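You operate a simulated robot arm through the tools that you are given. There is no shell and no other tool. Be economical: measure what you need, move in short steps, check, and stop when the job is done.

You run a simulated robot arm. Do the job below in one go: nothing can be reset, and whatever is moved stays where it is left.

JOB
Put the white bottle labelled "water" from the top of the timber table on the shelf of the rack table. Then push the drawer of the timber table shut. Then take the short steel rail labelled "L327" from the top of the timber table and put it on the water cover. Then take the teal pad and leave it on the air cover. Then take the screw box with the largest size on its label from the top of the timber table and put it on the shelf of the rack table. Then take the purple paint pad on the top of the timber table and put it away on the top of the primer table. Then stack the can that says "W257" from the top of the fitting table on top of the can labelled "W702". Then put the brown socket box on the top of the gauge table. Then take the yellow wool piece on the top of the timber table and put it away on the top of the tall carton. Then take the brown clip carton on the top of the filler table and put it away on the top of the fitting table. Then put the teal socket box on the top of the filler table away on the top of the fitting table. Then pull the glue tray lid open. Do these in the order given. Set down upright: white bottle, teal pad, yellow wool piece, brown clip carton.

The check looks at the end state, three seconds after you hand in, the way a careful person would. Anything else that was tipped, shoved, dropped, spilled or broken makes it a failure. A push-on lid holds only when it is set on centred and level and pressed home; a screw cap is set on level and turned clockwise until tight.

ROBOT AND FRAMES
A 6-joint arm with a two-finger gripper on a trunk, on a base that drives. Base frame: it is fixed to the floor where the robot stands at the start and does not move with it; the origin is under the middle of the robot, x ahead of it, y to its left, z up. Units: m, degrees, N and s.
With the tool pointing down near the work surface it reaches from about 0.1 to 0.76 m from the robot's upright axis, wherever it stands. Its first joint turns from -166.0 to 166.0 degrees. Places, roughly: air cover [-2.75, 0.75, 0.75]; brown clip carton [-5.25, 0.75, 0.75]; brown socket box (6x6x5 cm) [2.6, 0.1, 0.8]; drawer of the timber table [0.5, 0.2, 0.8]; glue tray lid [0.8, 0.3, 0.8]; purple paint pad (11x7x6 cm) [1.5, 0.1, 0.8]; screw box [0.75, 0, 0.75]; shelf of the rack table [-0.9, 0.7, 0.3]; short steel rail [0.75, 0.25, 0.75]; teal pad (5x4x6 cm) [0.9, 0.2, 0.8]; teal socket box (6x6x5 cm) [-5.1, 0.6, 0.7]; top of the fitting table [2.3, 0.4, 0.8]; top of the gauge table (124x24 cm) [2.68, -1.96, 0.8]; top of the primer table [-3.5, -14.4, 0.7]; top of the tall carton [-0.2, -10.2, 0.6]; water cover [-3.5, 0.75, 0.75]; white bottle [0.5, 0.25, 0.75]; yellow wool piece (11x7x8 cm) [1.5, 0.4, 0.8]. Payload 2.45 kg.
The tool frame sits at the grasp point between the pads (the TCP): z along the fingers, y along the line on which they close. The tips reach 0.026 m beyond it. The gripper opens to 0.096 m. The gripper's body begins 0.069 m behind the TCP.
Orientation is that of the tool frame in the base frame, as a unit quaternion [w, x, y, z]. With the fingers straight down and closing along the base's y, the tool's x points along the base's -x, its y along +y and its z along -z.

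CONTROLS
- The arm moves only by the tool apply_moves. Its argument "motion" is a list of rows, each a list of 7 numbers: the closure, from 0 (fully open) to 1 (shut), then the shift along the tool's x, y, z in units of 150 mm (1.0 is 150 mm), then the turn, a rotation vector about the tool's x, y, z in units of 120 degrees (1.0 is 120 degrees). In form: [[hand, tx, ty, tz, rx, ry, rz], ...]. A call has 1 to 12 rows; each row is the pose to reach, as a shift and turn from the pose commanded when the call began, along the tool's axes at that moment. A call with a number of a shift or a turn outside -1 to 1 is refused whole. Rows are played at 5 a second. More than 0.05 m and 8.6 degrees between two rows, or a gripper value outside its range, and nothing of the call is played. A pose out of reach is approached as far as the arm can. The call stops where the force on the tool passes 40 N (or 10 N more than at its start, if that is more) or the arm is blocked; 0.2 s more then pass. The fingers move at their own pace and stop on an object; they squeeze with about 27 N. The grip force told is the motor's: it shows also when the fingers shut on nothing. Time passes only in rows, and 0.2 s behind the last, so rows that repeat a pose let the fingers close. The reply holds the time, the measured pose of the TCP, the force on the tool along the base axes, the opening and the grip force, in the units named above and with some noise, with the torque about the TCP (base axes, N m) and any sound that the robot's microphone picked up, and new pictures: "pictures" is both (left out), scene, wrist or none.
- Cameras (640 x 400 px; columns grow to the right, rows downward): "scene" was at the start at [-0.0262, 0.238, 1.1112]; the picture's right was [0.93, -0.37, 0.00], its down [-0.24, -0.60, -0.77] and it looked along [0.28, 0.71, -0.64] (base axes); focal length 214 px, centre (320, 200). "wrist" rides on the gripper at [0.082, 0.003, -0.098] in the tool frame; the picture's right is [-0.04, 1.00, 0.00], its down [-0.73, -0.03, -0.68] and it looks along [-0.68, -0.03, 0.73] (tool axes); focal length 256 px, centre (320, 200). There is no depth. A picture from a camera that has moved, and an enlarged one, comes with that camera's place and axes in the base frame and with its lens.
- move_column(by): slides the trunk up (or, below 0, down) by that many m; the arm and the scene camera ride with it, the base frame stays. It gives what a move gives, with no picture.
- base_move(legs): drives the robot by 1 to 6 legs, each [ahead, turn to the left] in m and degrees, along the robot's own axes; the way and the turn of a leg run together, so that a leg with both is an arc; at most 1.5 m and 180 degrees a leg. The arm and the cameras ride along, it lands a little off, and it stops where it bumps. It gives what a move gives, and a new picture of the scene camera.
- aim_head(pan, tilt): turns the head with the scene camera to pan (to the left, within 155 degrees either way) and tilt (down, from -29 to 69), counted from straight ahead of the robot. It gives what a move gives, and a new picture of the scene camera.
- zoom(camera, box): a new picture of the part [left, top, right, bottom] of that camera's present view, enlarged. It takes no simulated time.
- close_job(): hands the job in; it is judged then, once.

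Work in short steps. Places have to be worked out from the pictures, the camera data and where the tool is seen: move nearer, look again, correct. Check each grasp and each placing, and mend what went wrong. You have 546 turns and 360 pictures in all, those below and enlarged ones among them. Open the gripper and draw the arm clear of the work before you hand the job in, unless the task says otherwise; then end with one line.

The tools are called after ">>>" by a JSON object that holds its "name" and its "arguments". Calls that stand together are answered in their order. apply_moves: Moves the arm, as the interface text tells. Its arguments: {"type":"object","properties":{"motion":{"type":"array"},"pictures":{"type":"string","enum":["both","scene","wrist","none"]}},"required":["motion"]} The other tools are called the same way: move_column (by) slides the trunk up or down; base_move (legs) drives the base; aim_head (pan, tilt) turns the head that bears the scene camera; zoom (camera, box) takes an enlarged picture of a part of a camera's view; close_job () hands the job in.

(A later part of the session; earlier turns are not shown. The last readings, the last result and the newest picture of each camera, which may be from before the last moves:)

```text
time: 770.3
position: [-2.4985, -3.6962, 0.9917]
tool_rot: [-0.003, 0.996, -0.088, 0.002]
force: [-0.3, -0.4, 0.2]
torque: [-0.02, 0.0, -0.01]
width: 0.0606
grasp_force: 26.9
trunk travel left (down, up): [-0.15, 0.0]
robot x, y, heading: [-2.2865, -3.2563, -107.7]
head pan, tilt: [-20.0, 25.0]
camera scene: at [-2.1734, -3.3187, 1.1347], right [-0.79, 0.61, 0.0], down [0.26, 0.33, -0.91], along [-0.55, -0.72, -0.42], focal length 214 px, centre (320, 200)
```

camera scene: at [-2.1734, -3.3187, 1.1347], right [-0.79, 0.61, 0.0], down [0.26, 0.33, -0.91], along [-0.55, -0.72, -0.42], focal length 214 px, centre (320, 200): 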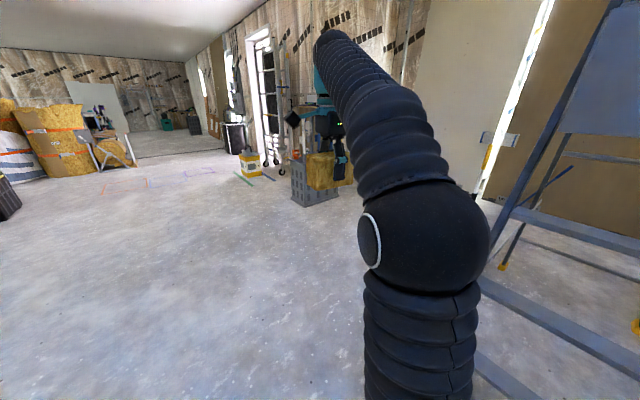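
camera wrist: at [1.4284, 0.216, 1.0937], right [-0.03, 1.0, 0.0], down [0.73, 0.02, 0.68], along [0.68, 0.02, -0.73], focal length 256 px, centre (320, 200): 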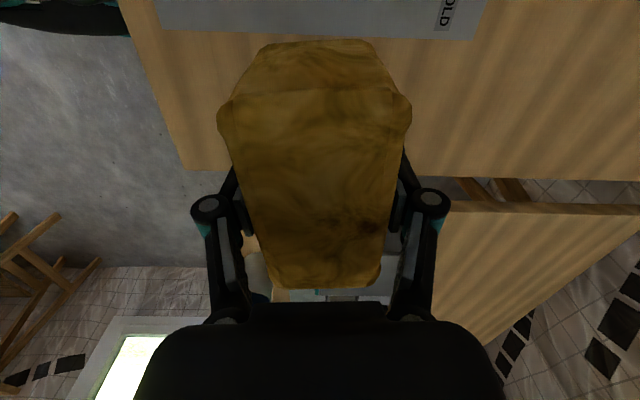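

I turn to −94° and drive 6 m south.

>>> {"name": "base_move", "arguments": {"legs": [[0, 13.7], [1.5, 0], [1.5, 0], [1.5, 0], [1.5, 0]]}}

>>> {"name": "aim_head", "arguments": {"pan": 55, "tilt": 15}}

```text
time: 799.9
position: [-2.8412, -9.7649, 0.992]
tool_rot: [-0.003, 1.0, 0.03, 0.001]
force: [0.1, -0.2, -0.2]
torque: [0.03, 0.02, -0.02]
width: 0.0609
grasp_force: 26.9
trunk travel left (down, up): [-0.15, 0.0]
robot x, y, heading: [-2.7404, -9.2873, -94.2]
head pan, tilt: [-20.0, 25.0]
camera scene: at [-2.6129, -9.3244, 1.1346], right [-0.91, 0.41, 0.0], down [0.17, 0.39, -0.91], along [-0.37, -0.83, -0.42], focal length 214 px, centre (320, 200)
```

scene: 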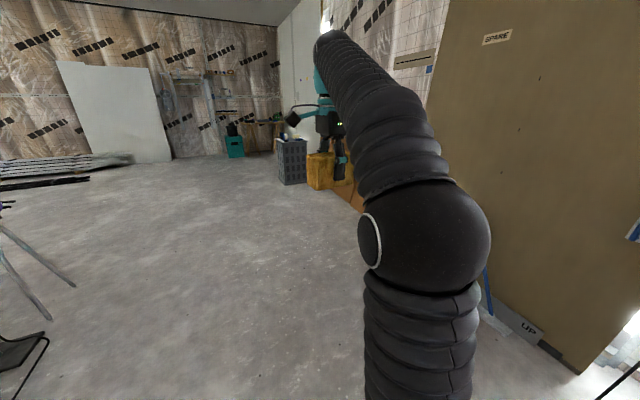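

```text
time: 801.3
position: [-2.8417, -9.7652, 0.9911]
tool_rot: [-0.003, 1.0, 0.03, 0.002]
force: [0.2, 0.7, 0.3]
torque: [0.02, -0.01, 0.01]
width: 0.0607
grasp_force: 26.8
trunk travel left (down, up): [-0.15, 0.0]
robot x, y, heading: [-2.739, -9.2916, -93.9]
head pan, tilt: [55.0, 15.0]
camera scene: at [-2.5028, -9.2994, 1.1509], right [-0.63, -0.78, 0.0], down [-0.2, 0.16, -0.97], along [0.75, -0.61, -0.26], focal length 214 px, centre (320, 200)
```

scene: 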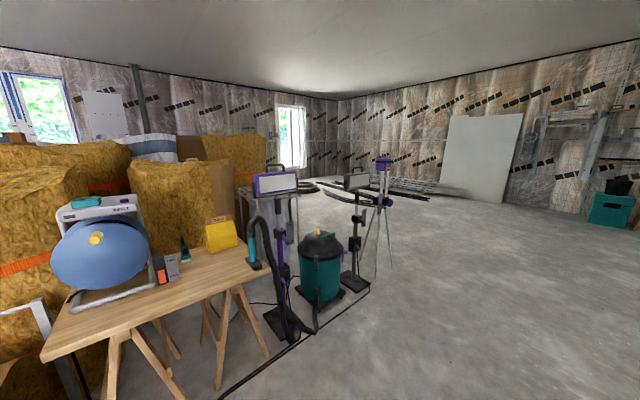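

The carton should be behind the vacuum area. I go around to the south and look north-east.

>>> {"name": "base_move", "arguments": {"legs": [[0, 8], [1.5, 0], [0.9, 0], [0, 86], [1.3, 0]]}}

>>> {"name": "aim_head", "arguments": {"pan": 40, "tilt": 20}}

```text
time: 823.4
position: [-0.8091, -11.7646, 0.9907]
tool_rot: [-0.003, 0.66, 0.751, -0.001]
force: [0.2, 0.6, -0.9]
torque: [0.03, 0.01, 0.06]
width: 0.0606
grasp_force: 26.9
trunk travel left (down, up): [-0.15, 0.0]
robot x, y, heading: [-1.2927, -11.6944, -0.5]
head pan, tilt: [55.0, 15.0]
camera scene: at [-1.2945, -11.4603, 1.1509], right [0.82, -0.58, 0.0], down [-0.15, -0.21, -0.97], along [0.56, 0.79, -0.26], focal length 214 px, centre (320, 200)
```

scene: 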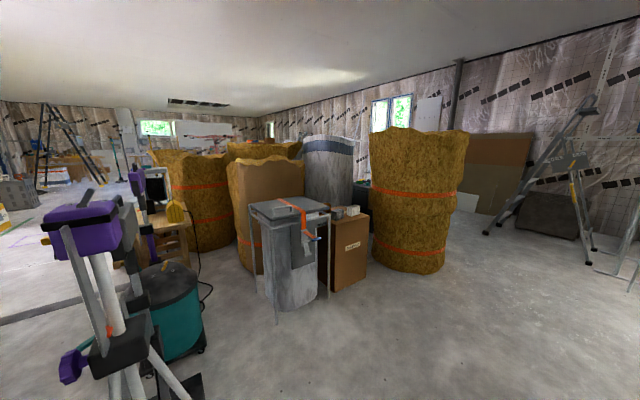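

```text
time: 824.2
position: [-0.8097, -11.7637, 0.9912]
tool_rot: [-0.003, 0.66, 0.751, -0.002]
force: [-1.2, 0.1, 0.0]
torque: [0.01, 0.0, 0.0]
width: 0.0607
grasp_force: 27.0
trunk travel left (down, up): [-0.15, 0.0]
robot x, y, heading: [-1.2922, -11.6948, -0.1]
head pan, tilt: [40.0, 20.0]
camera scene: at [-1.2768, -11.477, 1.1427], right [0.64, -0.77, 0.0], down [-0.26, -0.22, -0.94], along [0.72, 0.6, -0.34], focal length 214 px, centre (320, 200)
```

scene: 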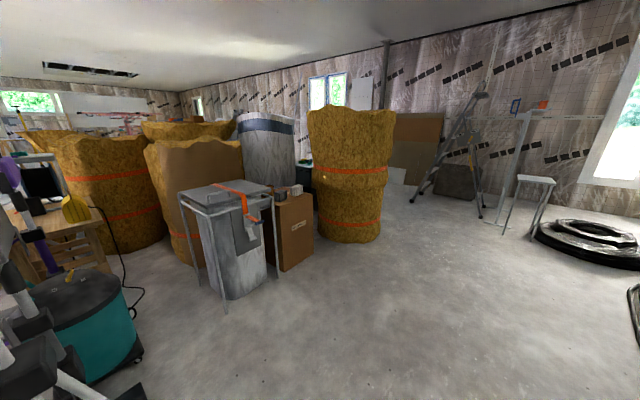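

>>> {"name": "zoom", "arguments": {"camera": "scene", "box": [170, 150, 400, 310]}}

```text
2.50 times, centred on (285, 230) of scene
camera zoom: at [-1.2768, -11.477, 1.1427], right [0.64, -0.77, 0.0], down [-0.26, -0.22, -0.94], along [0.72, 0.6, -0.34], focal length 536 px, centre (408, 125)
```

zoom: 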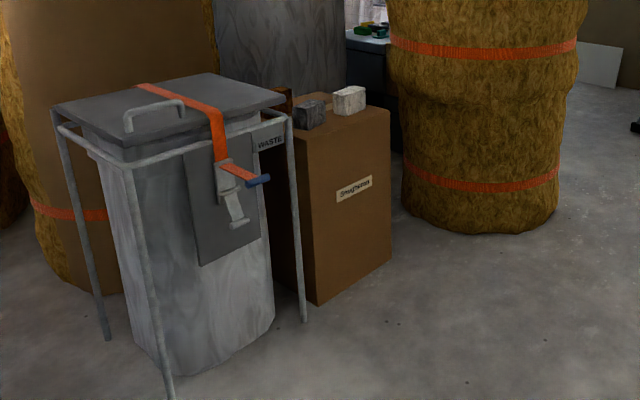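

The tall carton (with small wool samples on top) is at ≈(−0.2,−10.25). I approach from the south.

>>> {"name": "base_move", "arguments": {"legs": [[1.08, 0], [0, 90], [0.6, 0]]}}

>>> {"name": "aim_head", "arguments": {"pan": 0, "tilt": 40}}

>>> {"name": "zoom", "arguments": {"camera": "wrist", "box": [0, 0, 640, 400]}}

```text
time: 836.6
position: [-0.1698, -10.609, 0.9907]
tool_rot: [-0.001, -0.077, 0.997, -0.003]
force: [-0.2, 0.2, -0.5]
torque: [0.0, 0.0, 0.02]
width: 0.0608
grasp_force: 26.8
trunk travel left (down, up): [-0.15, 0.0]
robot x, y, heading: [-0.2292, -11.0956, 91.2]
head pan, tilt: [40.0, 20.0]
camera scene: at [-0.4428, -11.0833, 1.1427], right [0.75, 0.66, 0.0], down [0.23, -0.26, -0.94], along [-0.62, 0.71, -0.34], focal length 214 px, centre (320, 200)
```

scene: 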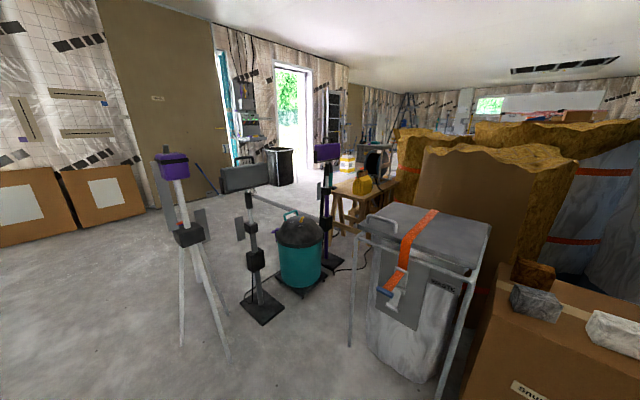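

```text
time: 837.6
position: [-0.1707, -10.6087, 0.9912]
tool_rot: [-0.001, -0.077, 0.997, -0.003]
force: [0.6, 0.5, 0.1]
torque: [-0.01, -0.03, 0.0]
width: 0.0606
grasp_force: 27.4
trunk travel left (down, up): [-0.15, 0.0]
robot x, y, heading: [-0.2263, -11.0936, 91.2]
head pan, tilt: [0.0, 40.0]
camera scene: at [-0.3833, -11.0684, 1.1114], right [1.0, 0.02, 0.0], down [0.01, -0.64, -0.77], along [-0.02, 0.77, -0.64], focal length 214 px, centre (320, 200)
```

scene: 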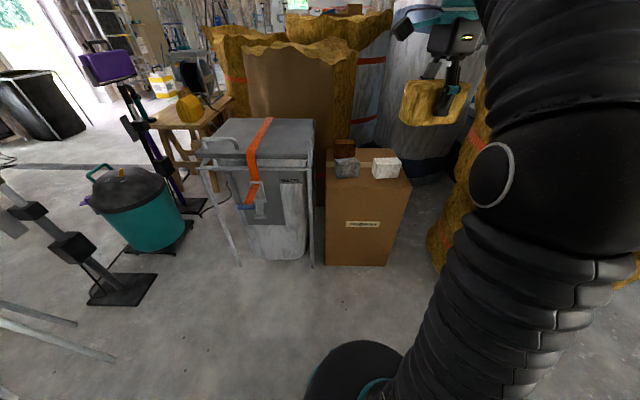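

```text
1.00 times, centred on (320, 200) of wrist (not enlarged: the box is as wide or as high as the picture)
camera zoom: at [-0.2513, -10.6184, 1.0901], right [-0.11, 0.99, -0.01], down [0.73, 0.09, 0.68], along [0.67, 0.07, -0.74], focal length 256 px, centre (320, 200)
```

zoom: 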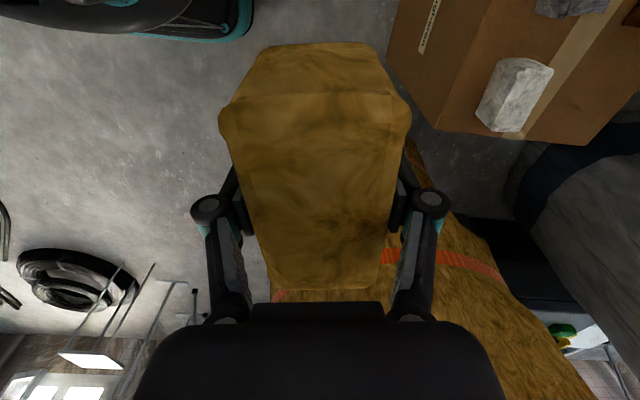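

Free area on the carton top is behind the white sample (around (−0.12,−10.1)). I drive 0.28 closer and look with the wrist camera.

>>> {"name": "base_move", "arguments": {"legs": [[0.28, 0]]}}

>>> {"name": "zoom", "arguments": {"camera": "wrist", "box": [0, 0, 640, 400]}}

>>> {"name": "zoom", "arguments": {"camera": "scene", "box": [300, 110, 460, 270]}}

```text
time: 839.6
position: [-0.1743, -10.3318, 0.992]
tool_rot: [-0.002, -0.075, 0.997, -0.003]
force: [0.2, -0.5, 1.0]
torque: [0.02, -0.03, -0.02]
width: 0.0606
grasp_force: 26.8
trunk travel left (down, up): [-0.15, 0.0]
robot x, y, heading: [-0.2341, -10.8102, 91.0]
head pan, tilt: [0.0, 40.0]
camera scene: at [-0.3889, -10.7907, 1.1113], right [1.0, 0.02, 0.0], down [0.01, -0.64, -0.77], along [-0.01, 0.77, -0.64], focal length 214 px, centre (320, 200)
```

scene: 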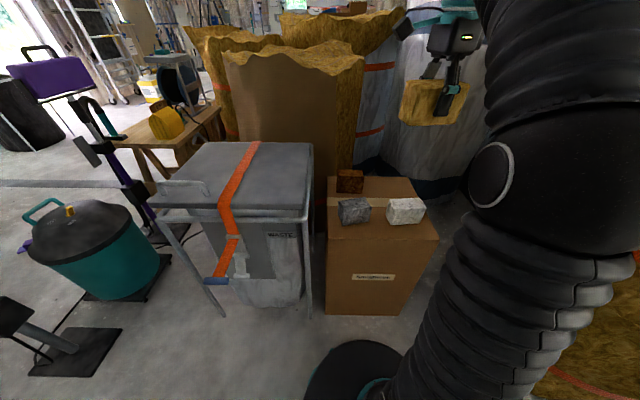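

```text
1.00 times, centred on (320, 200) of wrist (not enlarged: the box is as wide or as high as the picture)
camera zoom: at [-0.2559, -10.341, 1.0901], right [-0.11, 0.99, -0.01], down [0.73, 0.09, 0.68], along [0.67, 0.07, -0.74], focal length 256 px, centre (320, 200)
```

zoom: 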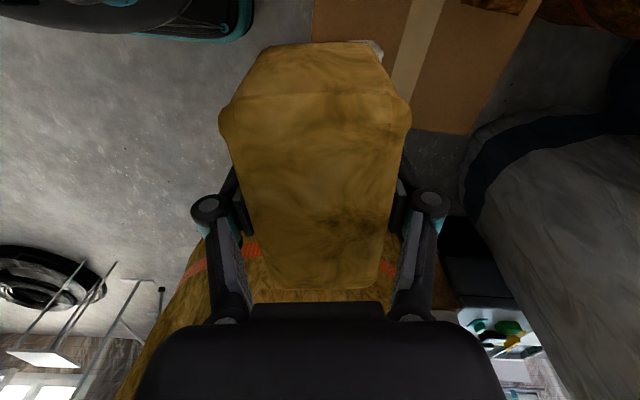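

```text
2.50 times, centred on (380, 190) of scene
camera zoom: at [-0.3889, -10.7907, 1.1113], right [1.0, 0.02, 0.0], down [0.01, -0.64, -0.77], along [-0.01, 0.77, -0.64], focal length 536 px, centre (170, 225)
```

zoom: 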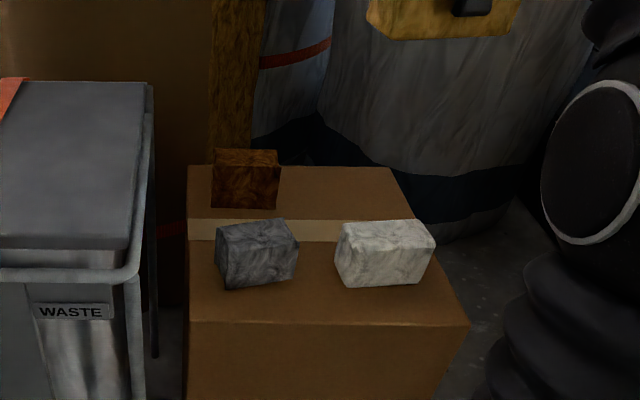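

I carry the wool over toward the free spot, lowering and straightening it.

>>> {"name": "apply_moves", "arguments": {"motion": [[1, -0.11, 0.17, 0.2, 0, 0, 0.014], [1, -0.22, 0.34, 0.4, 0, 0, 0.028], [1, -0.34, 0.52, 0.6, 0, 0, 0.042], [1, -0.45, 0.69, 0.8, 0, 0, 0.057], [1, -0.562, 0.86, 1, 0, 0, 0.072], [1, -0.562, 0.86, 1, 0, 0, 0.072]]}}

```text
time: 841.0
position: [-0.1121, -10.1913, 0.8399]
tool_rot: [-0.002, 0.001, 1.0, -0.004]
force: [0.5, 0.3, 0.5]
torque: [-0.01, 0.03, -0.03]
width: 0.0606
grasp_force: 26.9
trunk travel left (down, up): [-0.15, 0.0]
robot x, y, heading: [-0.2314, -10.8175, 91.1]
head pan, tilt: [0.0, 40.0]
camera scene: at [-0.3888, -10.7907, 1.1113], right [1.0, 0.02, 0.0], down [0.01, -0.64, -0.77], along [-0.01, 0.77, -0.64], focal length 214 px, centre (320, 200)
camera wrist: at [-0.1936, -10.188, 0.9378], right [0.04, 1.0, -0.01], down [0.74, -0.03, 0.68], along [0.68, -0.03, -0.74], focal length 256 px, centre (320, 200)
```

scene: 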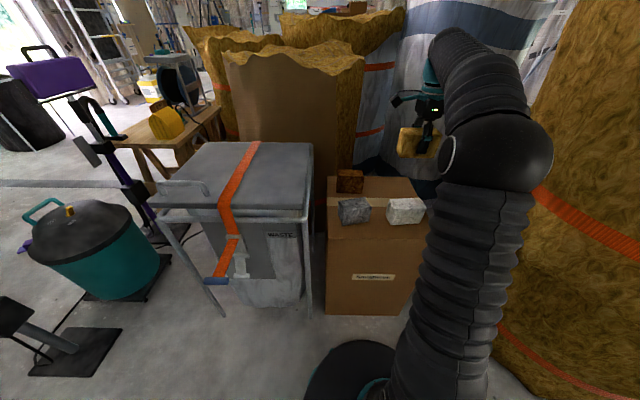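
wrist: 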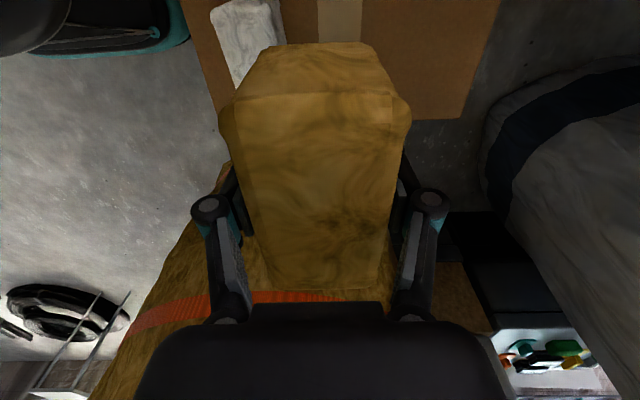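

Position is good. I move to y≈−10.11 and lower to z≈0.68.

>>> {"name": "apply_moves", "arguments": {"motion": [[1, 0, 0.2, 0.1, 0, 0, 0], [1, 0, 0.4, 0.2, 0, 0, 0], [1, 0, 0.54, 0.4, 0, 0, 0], [1, 0, 0.54, 0.65, 0, 0, 0], [1, 0, 0.54, 0.9, 0, 0, 0], [1, 0, 0.54, 1, 0, 0, 0]]}}

```text
time: 842.4
position: [-0.1126, -10.1104, 0.6899]
tool_rot: [-0.002, 0.0, 1.0, -0.002]
force: [0.6, -0.3, -0.4]
torque: [0.0, 0.05, 0.0]
width: 0.0607
grasp_force: 26.9
trunk travel left (down, up): [-0.15, 0.0]
robot x, y, heading: [-0.2344, -10.8136, 91.4]
head pan, tilt: [0.0, 40.0]
camera scene: at [-0.3888, -10.7907, 1.1113], right [1.0, 0.02, 0.0], down [0.01, -0.64, -0.77], along [-0.01, 0.77, -0.64], focal length 214 px, centre (320, 200)
camera wrist: at [-0.1933, -10.1084, 0.788], right [0.04, 1.0, -0.01], down [0.74, -0.03, 0.68], along [0.68, -0.03, -0.74], focal length 256 px, centre (320, 200)
```

scene: 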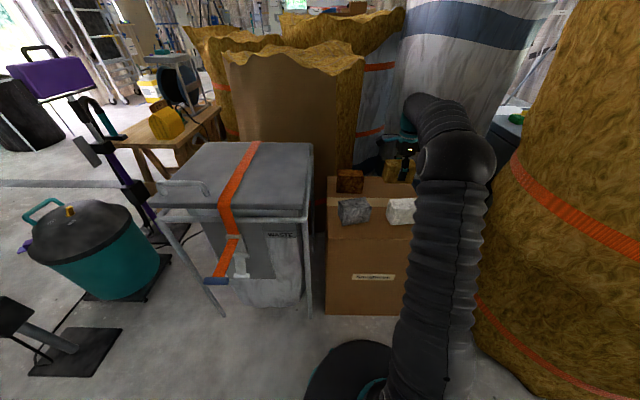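
wrist: 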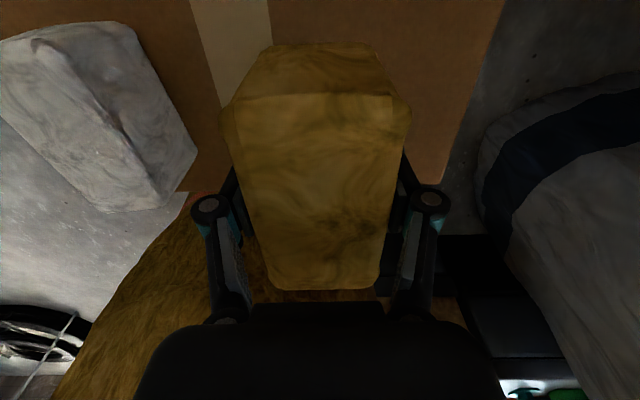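

Clear of the samples. Lower in small rows.

>>> {"name": "apply_moves", "arguments": {"motion": [[1, 0, 0, 0.1, 0, 0, 0], [1, 0, 0, 0.2, 0, 0, 0], [1, 0, 0, 0.3, 0, 0, 0], [1, 0, 0, 0.35, 0, 0, 0], [1, 0, 0, 0.4, 0, 0, 0], [1, 0, 0, 0.4, 0, 0, 0]], "pictures": "none"}}

```text
time: 843.8
position: [-0.1129, -10.1127, 0.629]
tool_rot: [-0.002, 0.0, 1.0, -0.003]
force: [-0.7, 1.3, -0.6]
torque: [0.0, 0.0, -0.01]
width: 0.0607
grasp_force: 27.4
trunk travel left (down, up): [-0.15, 0.0]
robot x, y, heading: [-0.2362, -10.8132, 91.1]
head pan, tilt: [0.0, 40.0]
```

>>> {"name": "apply_moves", "arguments": {"motion": [[1, 0, 0, 0.025, 0, 0, 0], [1, 0, 0, 0.05, 0, 0, 0], [1, 0, 0, 0.075, 0, 0, 0], [1, 0, 0, 0.1, 0, 0, 0], [1, 0, 0, 0.1, 0, 0, 0]], "pictures": "none"}}

```text
time: 845.0
position: [-0.1122, -10.1116, 0.617]
tool_rot: [-0.002, 0.0, 1.0, -0.001]
force: [1.0, -1.0, 30.2]
torque: [0.03, -0.06, -0.01]
width: 0.0613
grasp_force: 26.9
trunk travel left (down, up): [-0.15, 0.0]
robot x, y, heading: [-0.2302, -10.8161, 91.2]
head pan, tilt: [0.0, 40.0]
```

Contact. Release and lift straight up, then retract.

>>> {"name": "apply_moves", "arguments": {"motion": [[0.2, 0, 0, 0, 0, 0, 0], [0.15, 0, 0, 0, 0, 0, 0], [0.1, 0, 0, -0.1, 0, 0, 0], [0.05, 0, 0, -0.4, 0, 0, 0], [0.05, 0, 0, -0.7, 0, 0, 0], [0.05, 0, 0, -1, 0, 0, 0], [0, 0, -0.1, -1, 0, 0, 0], [0, 0, -0.4, -1, 0, 0, 0], [0, 0, -0.7, -1, 0, 0, 0]]}}

```text
time: 847.0
position: [-0.1124, -10.2151, 0.7654]
tool_rot: [-0.002, -0.001, 1.0, -0.004]
force: [0.1, 0.8, -1.8]
torque: [-0.05, -0.06, -0.01]
width: 0.0961
grasp_force: 0.1
trunk travel left (down, up): [-0.15, 0.0]
robot x, y, heading: [-0.2295, -10.8126, 91.0]
head pan, tilt: [0.0, 40.0]
camera scene: at [-0.3888, -10.7901, 1.1113], right [1.0, 0.02, 0.0], down [0.01, -0.64, -0.77], along [-0.01, 0.77, -0.64], focal length 214 px, centre (320, 200)
camera wrist: at [-0.1945, -10.2123, 0.8631], right [0.04, 1.0, -0.01], down [0.74, -0.02, 0.68], along [0.68, -0.03, -0.74], focal length 256 px, centre (320, 200)
```

scene: 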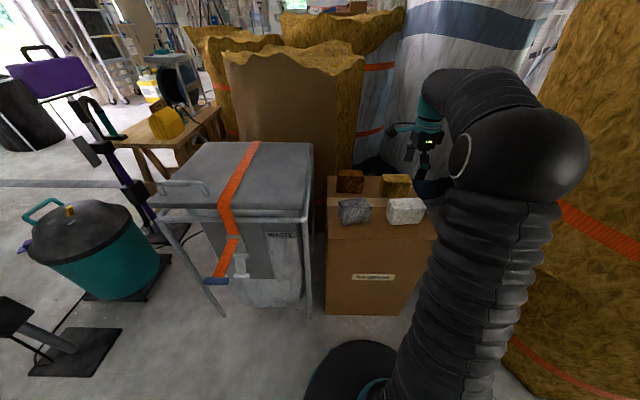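
wrist: 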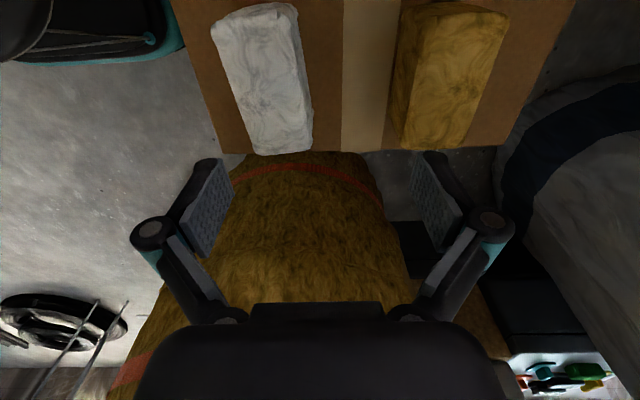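

Wool is placed upright. I raise, tuck, and rotate the hand back to its normal orientation.

>>> {"name": "apply_moves", "arguments": {"motion": [[0, 0, -0.2, -0.2, 0, 0, 0], [0, 0, -0.4, -0.4, 0, 0, 0], [0, 0.05, -0.6, -0.6, 0, 0, 0], [0, 0.1, -0.8, -0.8, 0, 0, 0], [0, 0.2, -1, -1, 0, 0, 0]], "pictures": "none"}}

>>> {"name": "apply_moves", "arguments": {"motion": [[0, 0, 0, -0.05, 0, 0, -0.0625], [0, 0.05, 0, -0.1, 0, 0, -0.125], [0, 0.1, 0, -0.15, 0, 0, -0.1875], [0, 0.15, 0, -0.2, 0, 0, -0.25], [0, 0.2, 0, -0.25, 0, 0, -0.3125], [0, 0.25, 0, -0.3, 0, 0, -0.375], [0, 0.3, 0, -0.35, 0, 0, -0.4375], [0, 0.35, 0, -0.4, 0, 0, -0.5], [0, 0.4, 0, -0.45, 0, 0, -0.5625], [0, 0.45, 0, -0.5, 0, 0, -0.625], [0, 0.5, 0, -0.5, 0, 0, -0.6875], [0, 0.5, 0, -0.5, 0, 0, -0.75]], "pictures": "none"}}

>>> {"name": "base_move", "arguments": {"legs": [[-0.75, 0], [0, 89], [1.5, 0], [1.0, 0], [0, -88]]}}

```text
time: 848.2
position: [-0.1428, -10.3645, 0.9161]
tool_rot: [-0.002, 0.0, 1.0, -0.003]
force: [-0.3, 1.5, -1.5]
torque: [-0.08, 0.02, -0.02]
width: 0.0959
grasp_force: 0.0
trunk travel left (down, up): [-0.15, 0.0]
robot x, y, heading: [-0.2342, -10.8145, 91.2]
head pan, tilt: [0.0, 40.0]
```

```text
time: 850.8
position: [-0.2163, -10.365, 0.993]
tool_rot: [0.003, 0.708, -0.706, 0.001]
force: [-0.3, -0.1, 0.5]
torque: [0.02, -0.01, -0.01]
width: 0.096
grasp_force: 0.1
trunk travel left (down, up): [-0.15, 0.0]
robot x, y, heading: [-0.2315, -10.8134, 90.9]
head pan, tilt: [0.0, 40.0]
```

```text
time: 874.0
position: [-2.6422, -11.0605, 0.9919]
tool_rot: [-0.004, -0.69, 0.724, -0.002]
force: [-0.2, -0.7, 0.5]
torque: [-0.01, 0.01, 0.0]
width: 0.0958
grasp_force: 0.1
trunk travel left (down, up): [-0.15, 0.0]
robot x, y, heading: [-2.6815, -11.5082, 88.3]
head pan, tilt: [0.0, 40.0]
camera scene: at [-2.8364, -11.4775, 1.1113], right [1.0, -0.03, 0.0], down [-0.02, -0.64, -0.77], along [0.02, 0.77, -0.64], focal length 214 px, centre (320, 200)
```

scene: 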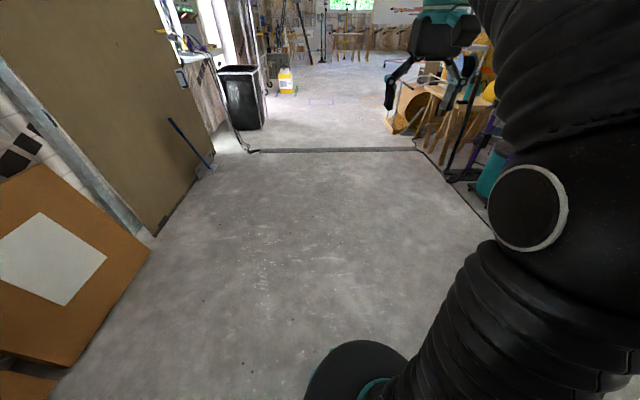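

I drive north 7.5 m back to the front area.

>>> {"name": "base_move", "arguments": {"legs": [[0, -1], [1.5, 0], [1.5, 0], [1.5, 0], [1.5, 0], [1.5, 0]]}}

```text
time: 910.0
position: [-2.2574, -3.5382, 0.9923]
tool_rot: [-0.003, -0.694, 0.72, -0.001]
force: [-0.2, -0.3, 0.3]
torque: [0.02, 0.0, 0.0]
width: 0.0959
grasp_force: 0.1
trunk travel left (down, up): [-0.15, 0.0]
robot x, y, heading: [-2.2898, -3.9842, 88.9]
head pan, tilt: [0.0, 40.0]
camera scene: at [-2.4454, -3.9583, 1.1113], right [1.0, -0.02, 0.0], down [-0.01, -0.64, -0.77], along [0.01, 0.77, -0.64], focal length 214 px, centre (320, 200)
```

scene: 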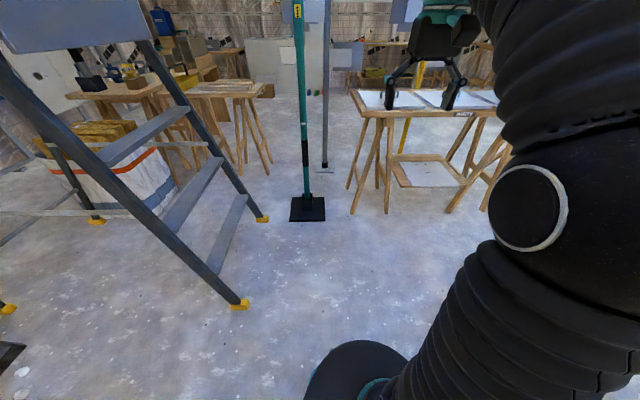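

I take the known passage: diagonal to (−1.5,−3.2), then east along y≈−3.2.

>>> {"name": "base_move", "arguments": {"legs": [[0, -44], [1.1, 0], [0, -44.5], [1.5, 0], [1.5, 0]]}}

```text
time: 933.5
position: [1.8838, -3.1661, 0.9919]
tool_rot: [-0.004, 0.001, 1.0, 0.002]
force: [0.0, 0.4, 0.4]
torque: [0.0, 0.0, 0.02]
width: 0.0957
grasp_force: 0.1
trunk travel left (down, up): [-0.15, 0.0]
robot x, y, heading: [1.438, -3.148, 0.6]
head pan, tilt: [0.0, 40.0]
camera scene: at [1.4589, -2.9886, 1.1113], right [0.02, -1.0, 0.0], down [-0.64, -0.01, -0.77], along [0.77, 0.01, -0.64], focal length 214 px, centre (320, 200)
```

scene: 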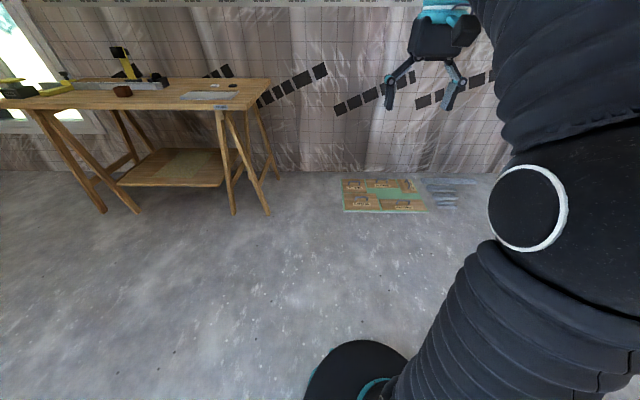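

>>> {"name": "base_move", "arguments": {"legs": [[0.25, 0], [0, 90], [1.5, 0], [1.0, 0], [0, 89]]}}

>>> {"name": "base_move", "arguments": {"legs": [[1.5, 0], [1.5, 0], [1.5, 0], [1.0, 0]]}}

>>> {"name": "aim_head", "arguments": {"pan": -20, "tilt": 20}}

```text
time: 954.7
position: [1.1354, -0.677, 0.9924]
tool_rot: [0.002, 1.0, 0.019, 0.004]
force: [0.2, -0.4, -0.1]
torque: [0.0, 0.01, 0.03]
width: 0.0961
grasp_force: 0.1
trunk travel left (down, up): [-0.15, 0.0]
robot x, y, heading: [1.5871, -0.6793, -176.6]
head pan, tilt: [0.0, 40.0]
camera scene: at [1.5724, -0.8356, 1.1113], right [-0.06, 1.0, 0.0], down [0.64, 0.04, -0.77], along [-0.76, -0.04, -0.64], focal length 214 px, centre (320, 200)
```

scene: 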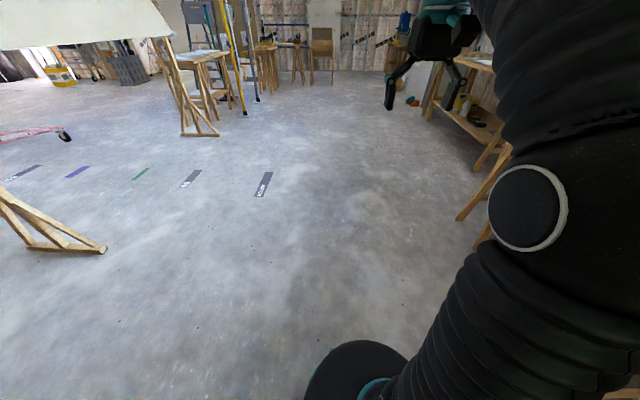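

```text
time: 978.9
position: [-3.8475, -0.817, 0.9955]
tool_rot: [0.0, 1.0, 0.007, 0.0]
force: [-0.4, 0.3, 0.4]
torque: [0.01, -0.02, 0.04]
width: 0.096
grasp_force: 0.0
trunk travel left (down, up): [-0.15, 0.0]
robot x, y, heading: [-3.4007, -0.8331, -177.7]
head pan, tilt: [0.0, 40.0]
stopped in leg 4: the robot was blocked; the commanded pose is now the measured one
camera scene: at [-3.4176, -0.9839, 1.1113], right [-0.03, 1.0, 0.0], down [0.64, 0.02, -0.77], along [-0.77, -0.03, -0.64], focal length 214 px, centre (320, 200)
```

scene: 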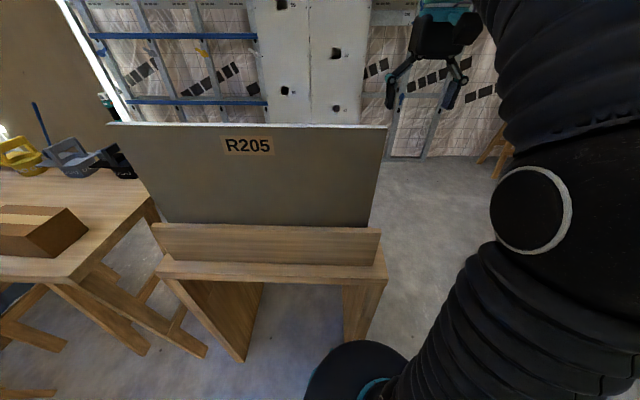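

```text
time: 979.8
position: [-3.8495, -0.817, 0.9942]
tool_rot: [0.001, 1.0, 0.008, -0.001]
force: [0.4, -0.3, 0.3]
torque: [-0.02, -0.02, -0.01]
width: 0.096
grasp_force: 0.1
trunk travel left (down, up): [-0.15, 0.0]
robot x, y, heading: [-3.4026, -0.8262, -177.9]
head pan, tilt: [-20.0, 20.0]
camera scene: at [-3.4212, -0.9523, 1.1427], right [0.31, 0.95, 0.0], down [0.33, -0.11, -0.94], along [-0.89, 0.29, -0.34], focal length 214 px, centre (320, 200)
```

scene: 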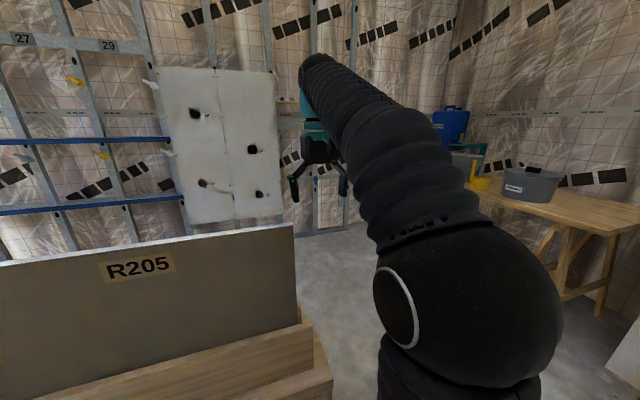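

The base touched the wooden stand (R205); it looks unmoved. I back off and shift north to y≈−0.27 to pass between it and the filler table.

>>> {"name": "base_move", "arguments": {"legs": [[-0.3, 0], [0, -90], [0.56, 0], [0, 88]]}}

>>> {"name": "aim_head", "arguments": {"pan": 0, "tilt": 30}}

```text
time: 992.2
position: [-3.5503, -0.201, 0.9951]
tool_rot: [0.0, 0.999, -0.036, 0.0]
force: [-0.8, -0.5, 0.0]
torque: [0.02, -0.01, 0.0]
width: 0.0962
grasp_force: 0.0
trunk travel left (down, up): [-0.15, 0.0]
robot x, y, heading: [-3.1044, -0.2511, 176.8]
head pan, tilt: [-20.0, 20.0]
camera scene: at [-3.1367, -0.3735, 1.1427], right [0.39, 0.92, 0.0], down [0.32, -0.13, -0.94], along [-0.87, 0.37, -0.34], focal length 214 px, centre (320, 200)
```

scene: 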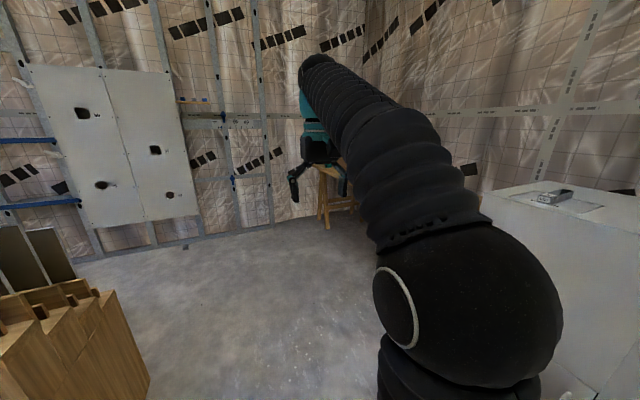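

```text
time: 993.1
position: [-3.5505, -0.2008, 0.9936]
tool_rot: [0.0, 0.999, -0.036, 0.0]
force: [-0.5, 0.2, -0.1]
torque: [0.01, 0.03, -0.01]
width: 0.0963
grasp_force: 0.1
trunk travel left (down, up): [-0.15, 0.0]
robot x, y, heading: [-3.108, -0.2525, 177.1]
head pan, tilt: [0.0, 30.0]
camera scene: at [-3.1413, -0.4051, 1.1267], right [0.05, 1.0, 0.0], down [0.5, -0.03, -0.87], along [-0.87, 0.04, -0.5], focal length 214 px, centre (320, 200)
```

scene: 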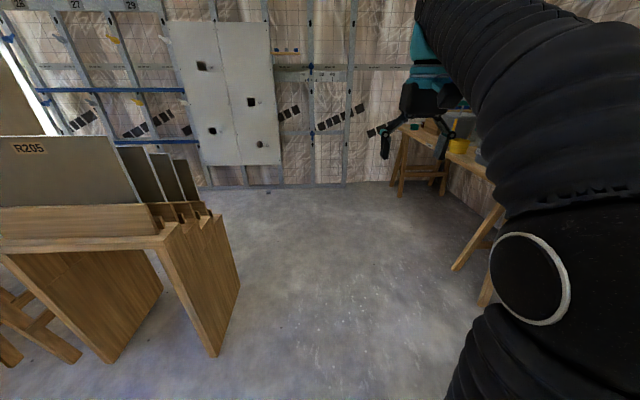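

Clear corridor. I drive to x≈−5.0 and face the filler table.

>>> {"name": "base_move", "arguments": {"legs": [[1.5, 0], [0.35, 0], [0, -87]]}}

>>> {"name": "aim_head", "arguments": {"pan": 0, "tilt": 38}}

>>> {"name": "zoom", "arguments": {"camera": "wrist", "box": [0, 0, 640, 400]}}

```text
time: 1002.2
position: [-5.3598, -0.0815, 0.9963]
tool_rot: [0.002, 0.999, -0.045, 0.008]
force: [12.3, -1.2, -3.6]
torque: [0.19, 1.25, 0.21]
width: 0.096
grasp_force: 0.1
trunk travel left (down, up): [-0.15, 0.0]
robot x, y, heading: [-4.9242, -0.1375, 175.8]
head pan, tilt: [0.0, 30.0]
stopped in leg 2: the force on the tool passed its limit at 120 N (the readings are from after the stop); the commanded pose is now the measured one
camera scene: at [-4.9598, -0.2924, 1.1268], right [0.07, 1.0, 0.0], down [0.5, -0.04, -0.87], along [-0.86, 0.06, -0.5], focal length 214 px, centre (320, 200)
```

scene: 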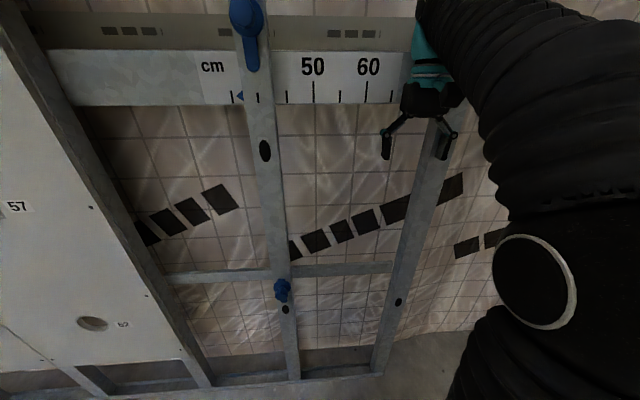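

```text
time: 1002.9
position: [-5.3602, -0.0805, 0.996]
tool_rot: [0.002, 0.999, -0.044, 0.007]
force: [17.2, -1.3, -1.7]
torque: [0.18, 1.93, 0.27]
width: 0.096
grasp_force: 0.1
trunk travel left (down, up): [-0.15, 0.0]
robot x, y, heading: [-4.9201, -0.1386, 176.0]
head pan, tilt: [0.0, 38.0]
camera scene: at [-4.9553, -0.2927, 1.1144], right [0.07, 1.0, 0.0], down [0.61, -0.04, -0.79], along [-0.79, 0.06, -0.61], focal length 214 px, centre (320, 200)
```

scene: 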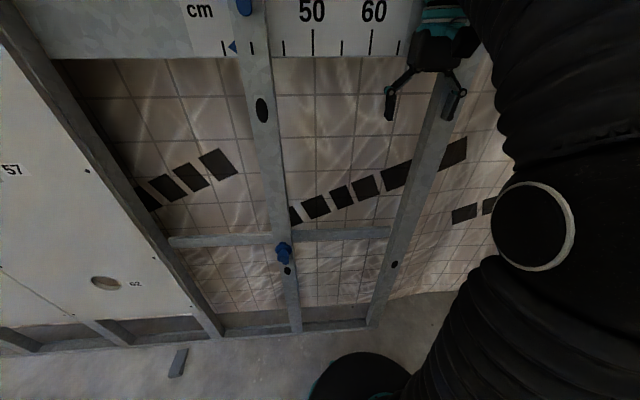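

```text
1.00 times, centred on (320, 200) of wrist (not enlarged: the box is as wide or as high as the picture)
camera zoom: at [-5.2799, -0.0926, 1.095], right [-0.13, -0.99, 0.0], down [-0.74, 0.1, 0.67], along [-0.66, 0.09, -0.74], focal length 256 px, centre (320, 200)
```

zoom: 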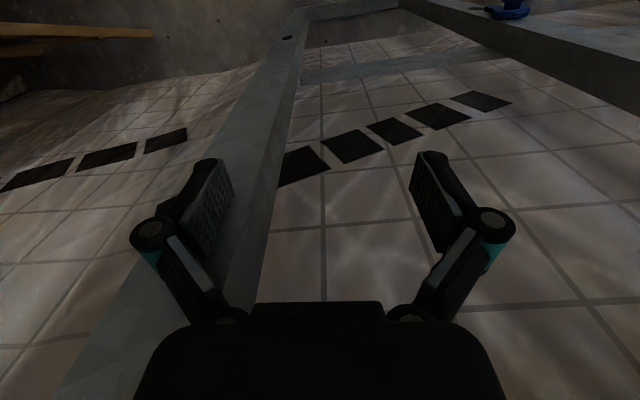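

The hand touched the wall studs ahead. I back up and turn to the table.

>>> {"name": "base_move", "arguments": {"legs": [[-0.25, 0], [0, -86]]}}

>>> {"name": "zoom", "arguments": {"camera": "wrist", "box": [0, 0, 640, 400]}}

```text
time: 1008.4
position: [-4.6422, 0.2842, 0.9954]
tool_rot: [-0.006, -0.697, 0.717, -0.005]
force: [-0.5, 0.1, 0.3]
torque: [0.04, -0.02, 0.0]
width: 0.096
grasp_force: 0.0
trunk travel left (down, up): [-0.15, 0.0]
robot x, y, heading: [-4.6724, -0.1575, 89.4]
head pan, tilt: [0.0, 38.0]
camera scene: at [-4.8263, -0.1277, 1.1143], right [1.0, -0.01, 0.0], down [0.0, -0.62, -0.79], along [0.01, 0.79, -0.62], focal length 214 px, centre (320, 200)
```

scene: 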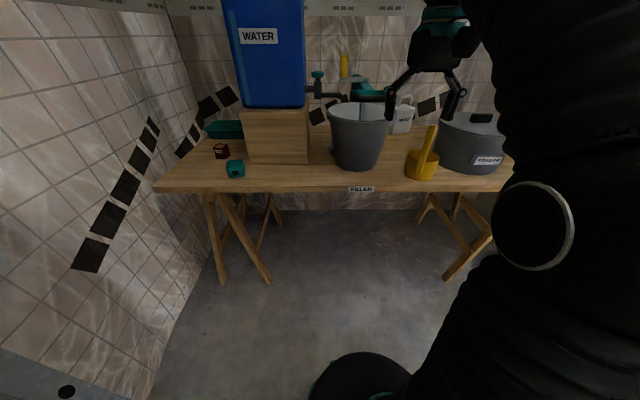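

```text
1.00 times, centred on (320, 200) of wrist (not enlarged: the box is as wide or as high as the picture)
camera zoom: at [-4.6471, 0.2043, 1.0943], right [-1.0, 0.07, 0.0], down [0.05, 0.74, 0.67], along [0.04, 0.67, -0.74], focal length 256 px, centre (320, 200)
```

zoom: 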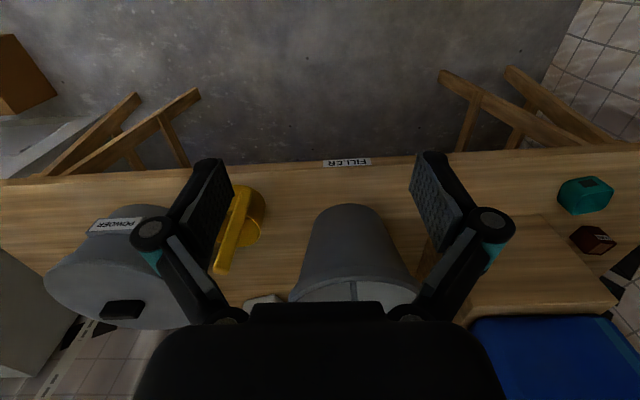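

I zoom on the small boxes at the left.

>>> {"name": "zoom", "arguments": {"camera": "scene", "box": [170, 100, 310, 200]}}

```text
4.00 times, centred on (240, 150) of scene
camera zoom: at [-4.8263, -0.1277, 1.1143], right [1.0, -0.01, 0.0], down [0.0, -0.62, -0.79], along [0.01, 0.79, -0.62], focal length 858 px, centre (640, 400)
```

zoom: 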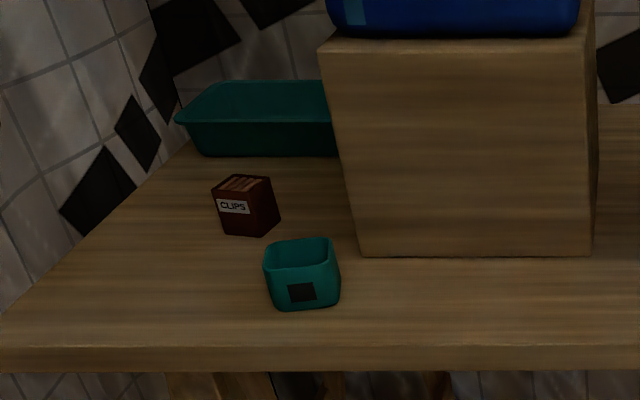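

Brown CLIPS carton at ≈(−5.13,0.50), teal socket box at ≈(−5.06,0.40), with a tall block/jerrycan just right of them. I reposition to x≈−4.97 by a reverse diagonal and will use a pitched hand.

>>> {"name": "base_move", "arguments": {"legs": [[0, -45], [-0.42, 0], [0, 45], [0.2, 0]]}}

>>> {"name": "apply_moves", "arguments": {"motion": [[0, 0, 0, 0, 0, -0.0625, 0], [0, 0, 0, 0, 0, -0.125, 0], [0, 0, 0, 0, 0, -0.1875, 0], [0, 0, 0, 0, 0, -0.25, 0], [0, 0, 0, 0, 0, -0.3125, 0], [0, 0, 0, 0, 0, -0.375, 0]]}}

```text
time: 1016.3
position: [-4.9451, 0.1836, 0.9943]
tool_rot: [-0.007, -0.701, 0.713, -0.005]
force: [-1.2, -0.9, -0.1]
torque: [0.01, 0.04, 0.0]
width: 0.096
grasp_force: 0.0
trunk travel left (down, up): [-0.15, 0.0]
robot x, y, heading: [-4.9751, -0.2613, 90.0]
head pan, tilt: [0.0, 38.0]
camera scene: at [-5.1271, -0.2315, 1.1143], right [1.0, 0.0, 0.0], down [0.0, -0.62, -0.79], along [0.0, 0.79, -0.62], focal length 214 px, centre (320, 200)
```

scene: 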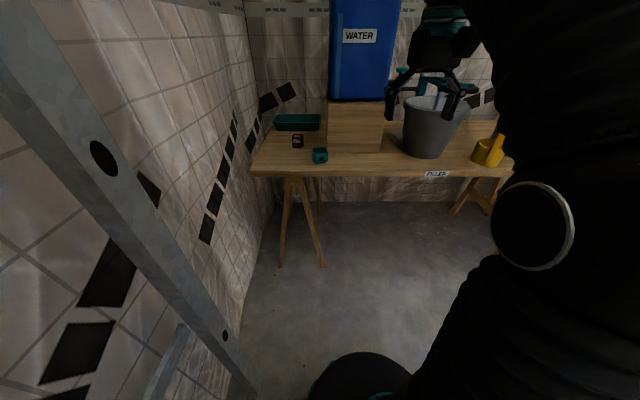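

```text
time: 1017.7
position: [-4.9452, 0.1834, 0.9931]
tool_rot: [0.268, -0.649, 0.661, 0.264]
force: [0.2, 0.8, 0.1]
torque: [-0.05, 0.02, 0.0]
width: 0.096
grasp_force: 0.1
trunk travel left (down, up): [-0.15, 0.0]
robot x, y, heading: [-4.9743, -0.26, 90.0]
head pan, tilt: [0.0, 38.0]
camera scene: at [-5.127, -0.2313, 1.1143], right [1.0, 0.0, 0.0], down [0.0, -0.62, -0.79], along [0.0, 0.79, -0.62], focal length 214 px, centre (320, 200)
camera wrist: at [-4.9516, 0.0553, 1.0082], right [-1.0, 0.05, 0.03], down [0.03, 0.05, 1.0], along [0.05, 1.0, -0.05], focal length 256 px, centre (320, 200)
```

scene: 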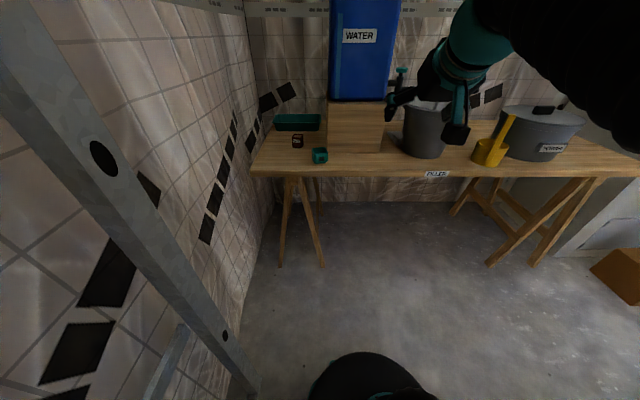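
wrist: 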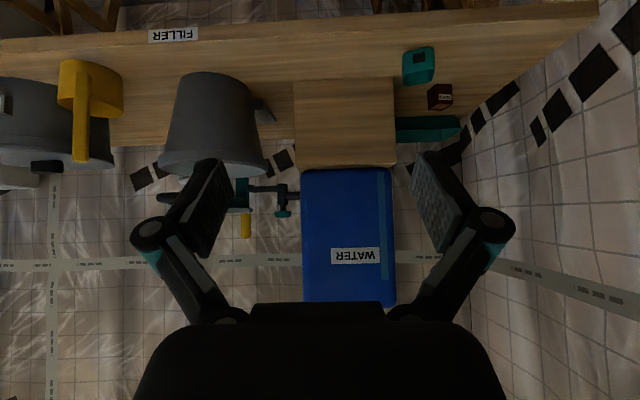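

The filler table top is ≈0.70: carton at ≈(−5.23,0.72), teal box at ≈(−5.12,0.56), block left face x≈−5.11. I shift the hand left, then drive in.

>>> {"name": "apply_moves", "arguments": {"motion": [[0, 0, 0.25, 0, 0, 0, 0], [0, 0, 0.5, 0, 0, 0, 0], [0, 0, 0.75, 0, 0, 0, 0], [0, 0, 0.95, 0, 0, 0, 0]], "pictures": "none"}}

>>> {"name": "apply_moves", "arguments": {"motion": [[0, 0.05, 0.25, 0.1, 0, 0, 0], [0, 0.1, 0.5, 0.2, 0, 0, 0], [0, 0.1, 0.75, 0.25, 0, 0, 0], [0, 0.1, 0.93, 0.3, 0, 0, 0]], "pictures": "wrist"}}

```text
time: 1018.7
position: [-5.0893, 0.1844, 0.9948]
tool_rot: [0.267, -0.649, 0.662, 0.263]
force: [0.3, -0.8, 1.2]
torque: [0.01, 0.02, -0.02]
width: 0.0961
grasp_force: 0.1
trunk travel left (down, up): [-0.15, 0.0]
robot x, y, heading: [-4.9768, -0.26, 89.9]
head pan, tilt: [0.0, 38.0]
```

```text
time: 1019.7
position: [-5.2268, 0.2087, 0.9533]
tool_rot: [0.267, -0.649, 0.661, 0.264]
force: [0.1, -1.7, 0.7]
torque: [0.0, 0.01, 0.02]
width: 0.0956
grasp_force: 0.0
trunk travel left (down, up): [-0.15, 0.0]
robot x, y, heading: [-4.9698, -0.2592, 90.1]
head pan, tilt: [0.0, 38.0]
camera wrist: at [-5.2331, 0.0801, 0.9671], right [-1.0, 0.05, 0.03], down [0.03, 0.05, 1.0], along [0.05, 1.0, -0.05], focal length 256 px, centre (320, 200)
```

wrist: 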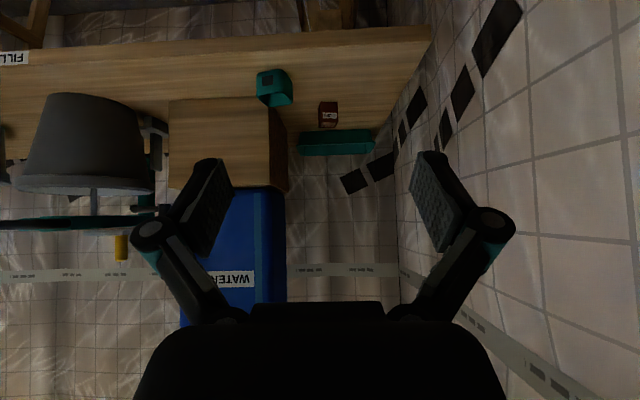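

Carton centred ahead. I drive 0.34 forward.

>>> {"name": "base_move", "arguments": {"legs": [[0.34, 0]]}}

>>> {"name": "zoom", "arguments": {"camera": "wrist", "box": [160, 0, 480, 200]}}

```text
time: 1022.0
position: [-5.2301, 0.556, 0.9533]
tool_rot: [0.267, -0.65, 0.66, 0.266]
force: [0.0, 0.2, 0.6]
torque: [0.02, 0.0, -0.04]
width: 0.0959
grasp_force: 0.0
trunk travel left (down, up): [-0.15, 0.0]
robot x, y, heading: [-4.9763, 0.0897, 90.3]
head pan, tilt: [0.0, 38.0]
camera scene: at [-5.1282, 0.1165, 1.1143], right [1.0, 0.01, 0.0], down [0.0, -0.62, -0.79], along [0.0, 0.79, -0.62], focal length 214 px, centre (320, 200)
```

scene: 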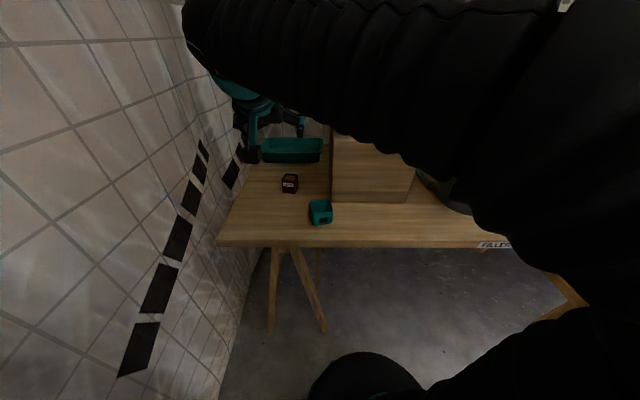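

```text
2.00 times, centred on (320, 100) of wrist
camera zoom: at [-5.2354, 0.4278, 0.9669], right [-1.0, 0.04, 0.03], down [0.03, 0.05, 1.0], along [0.04, 1.0, -0.06], focal length 512 px, centre (320, 400)
```

zoom: 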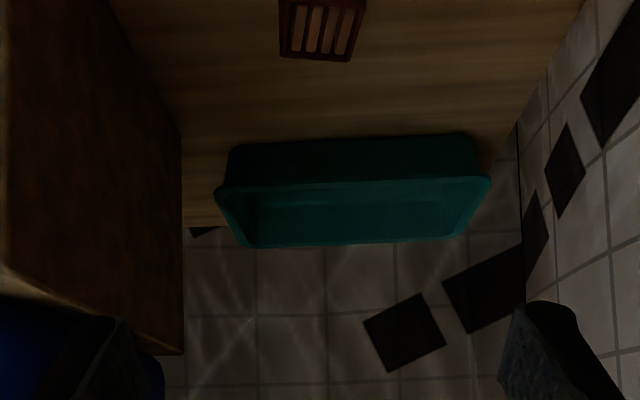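

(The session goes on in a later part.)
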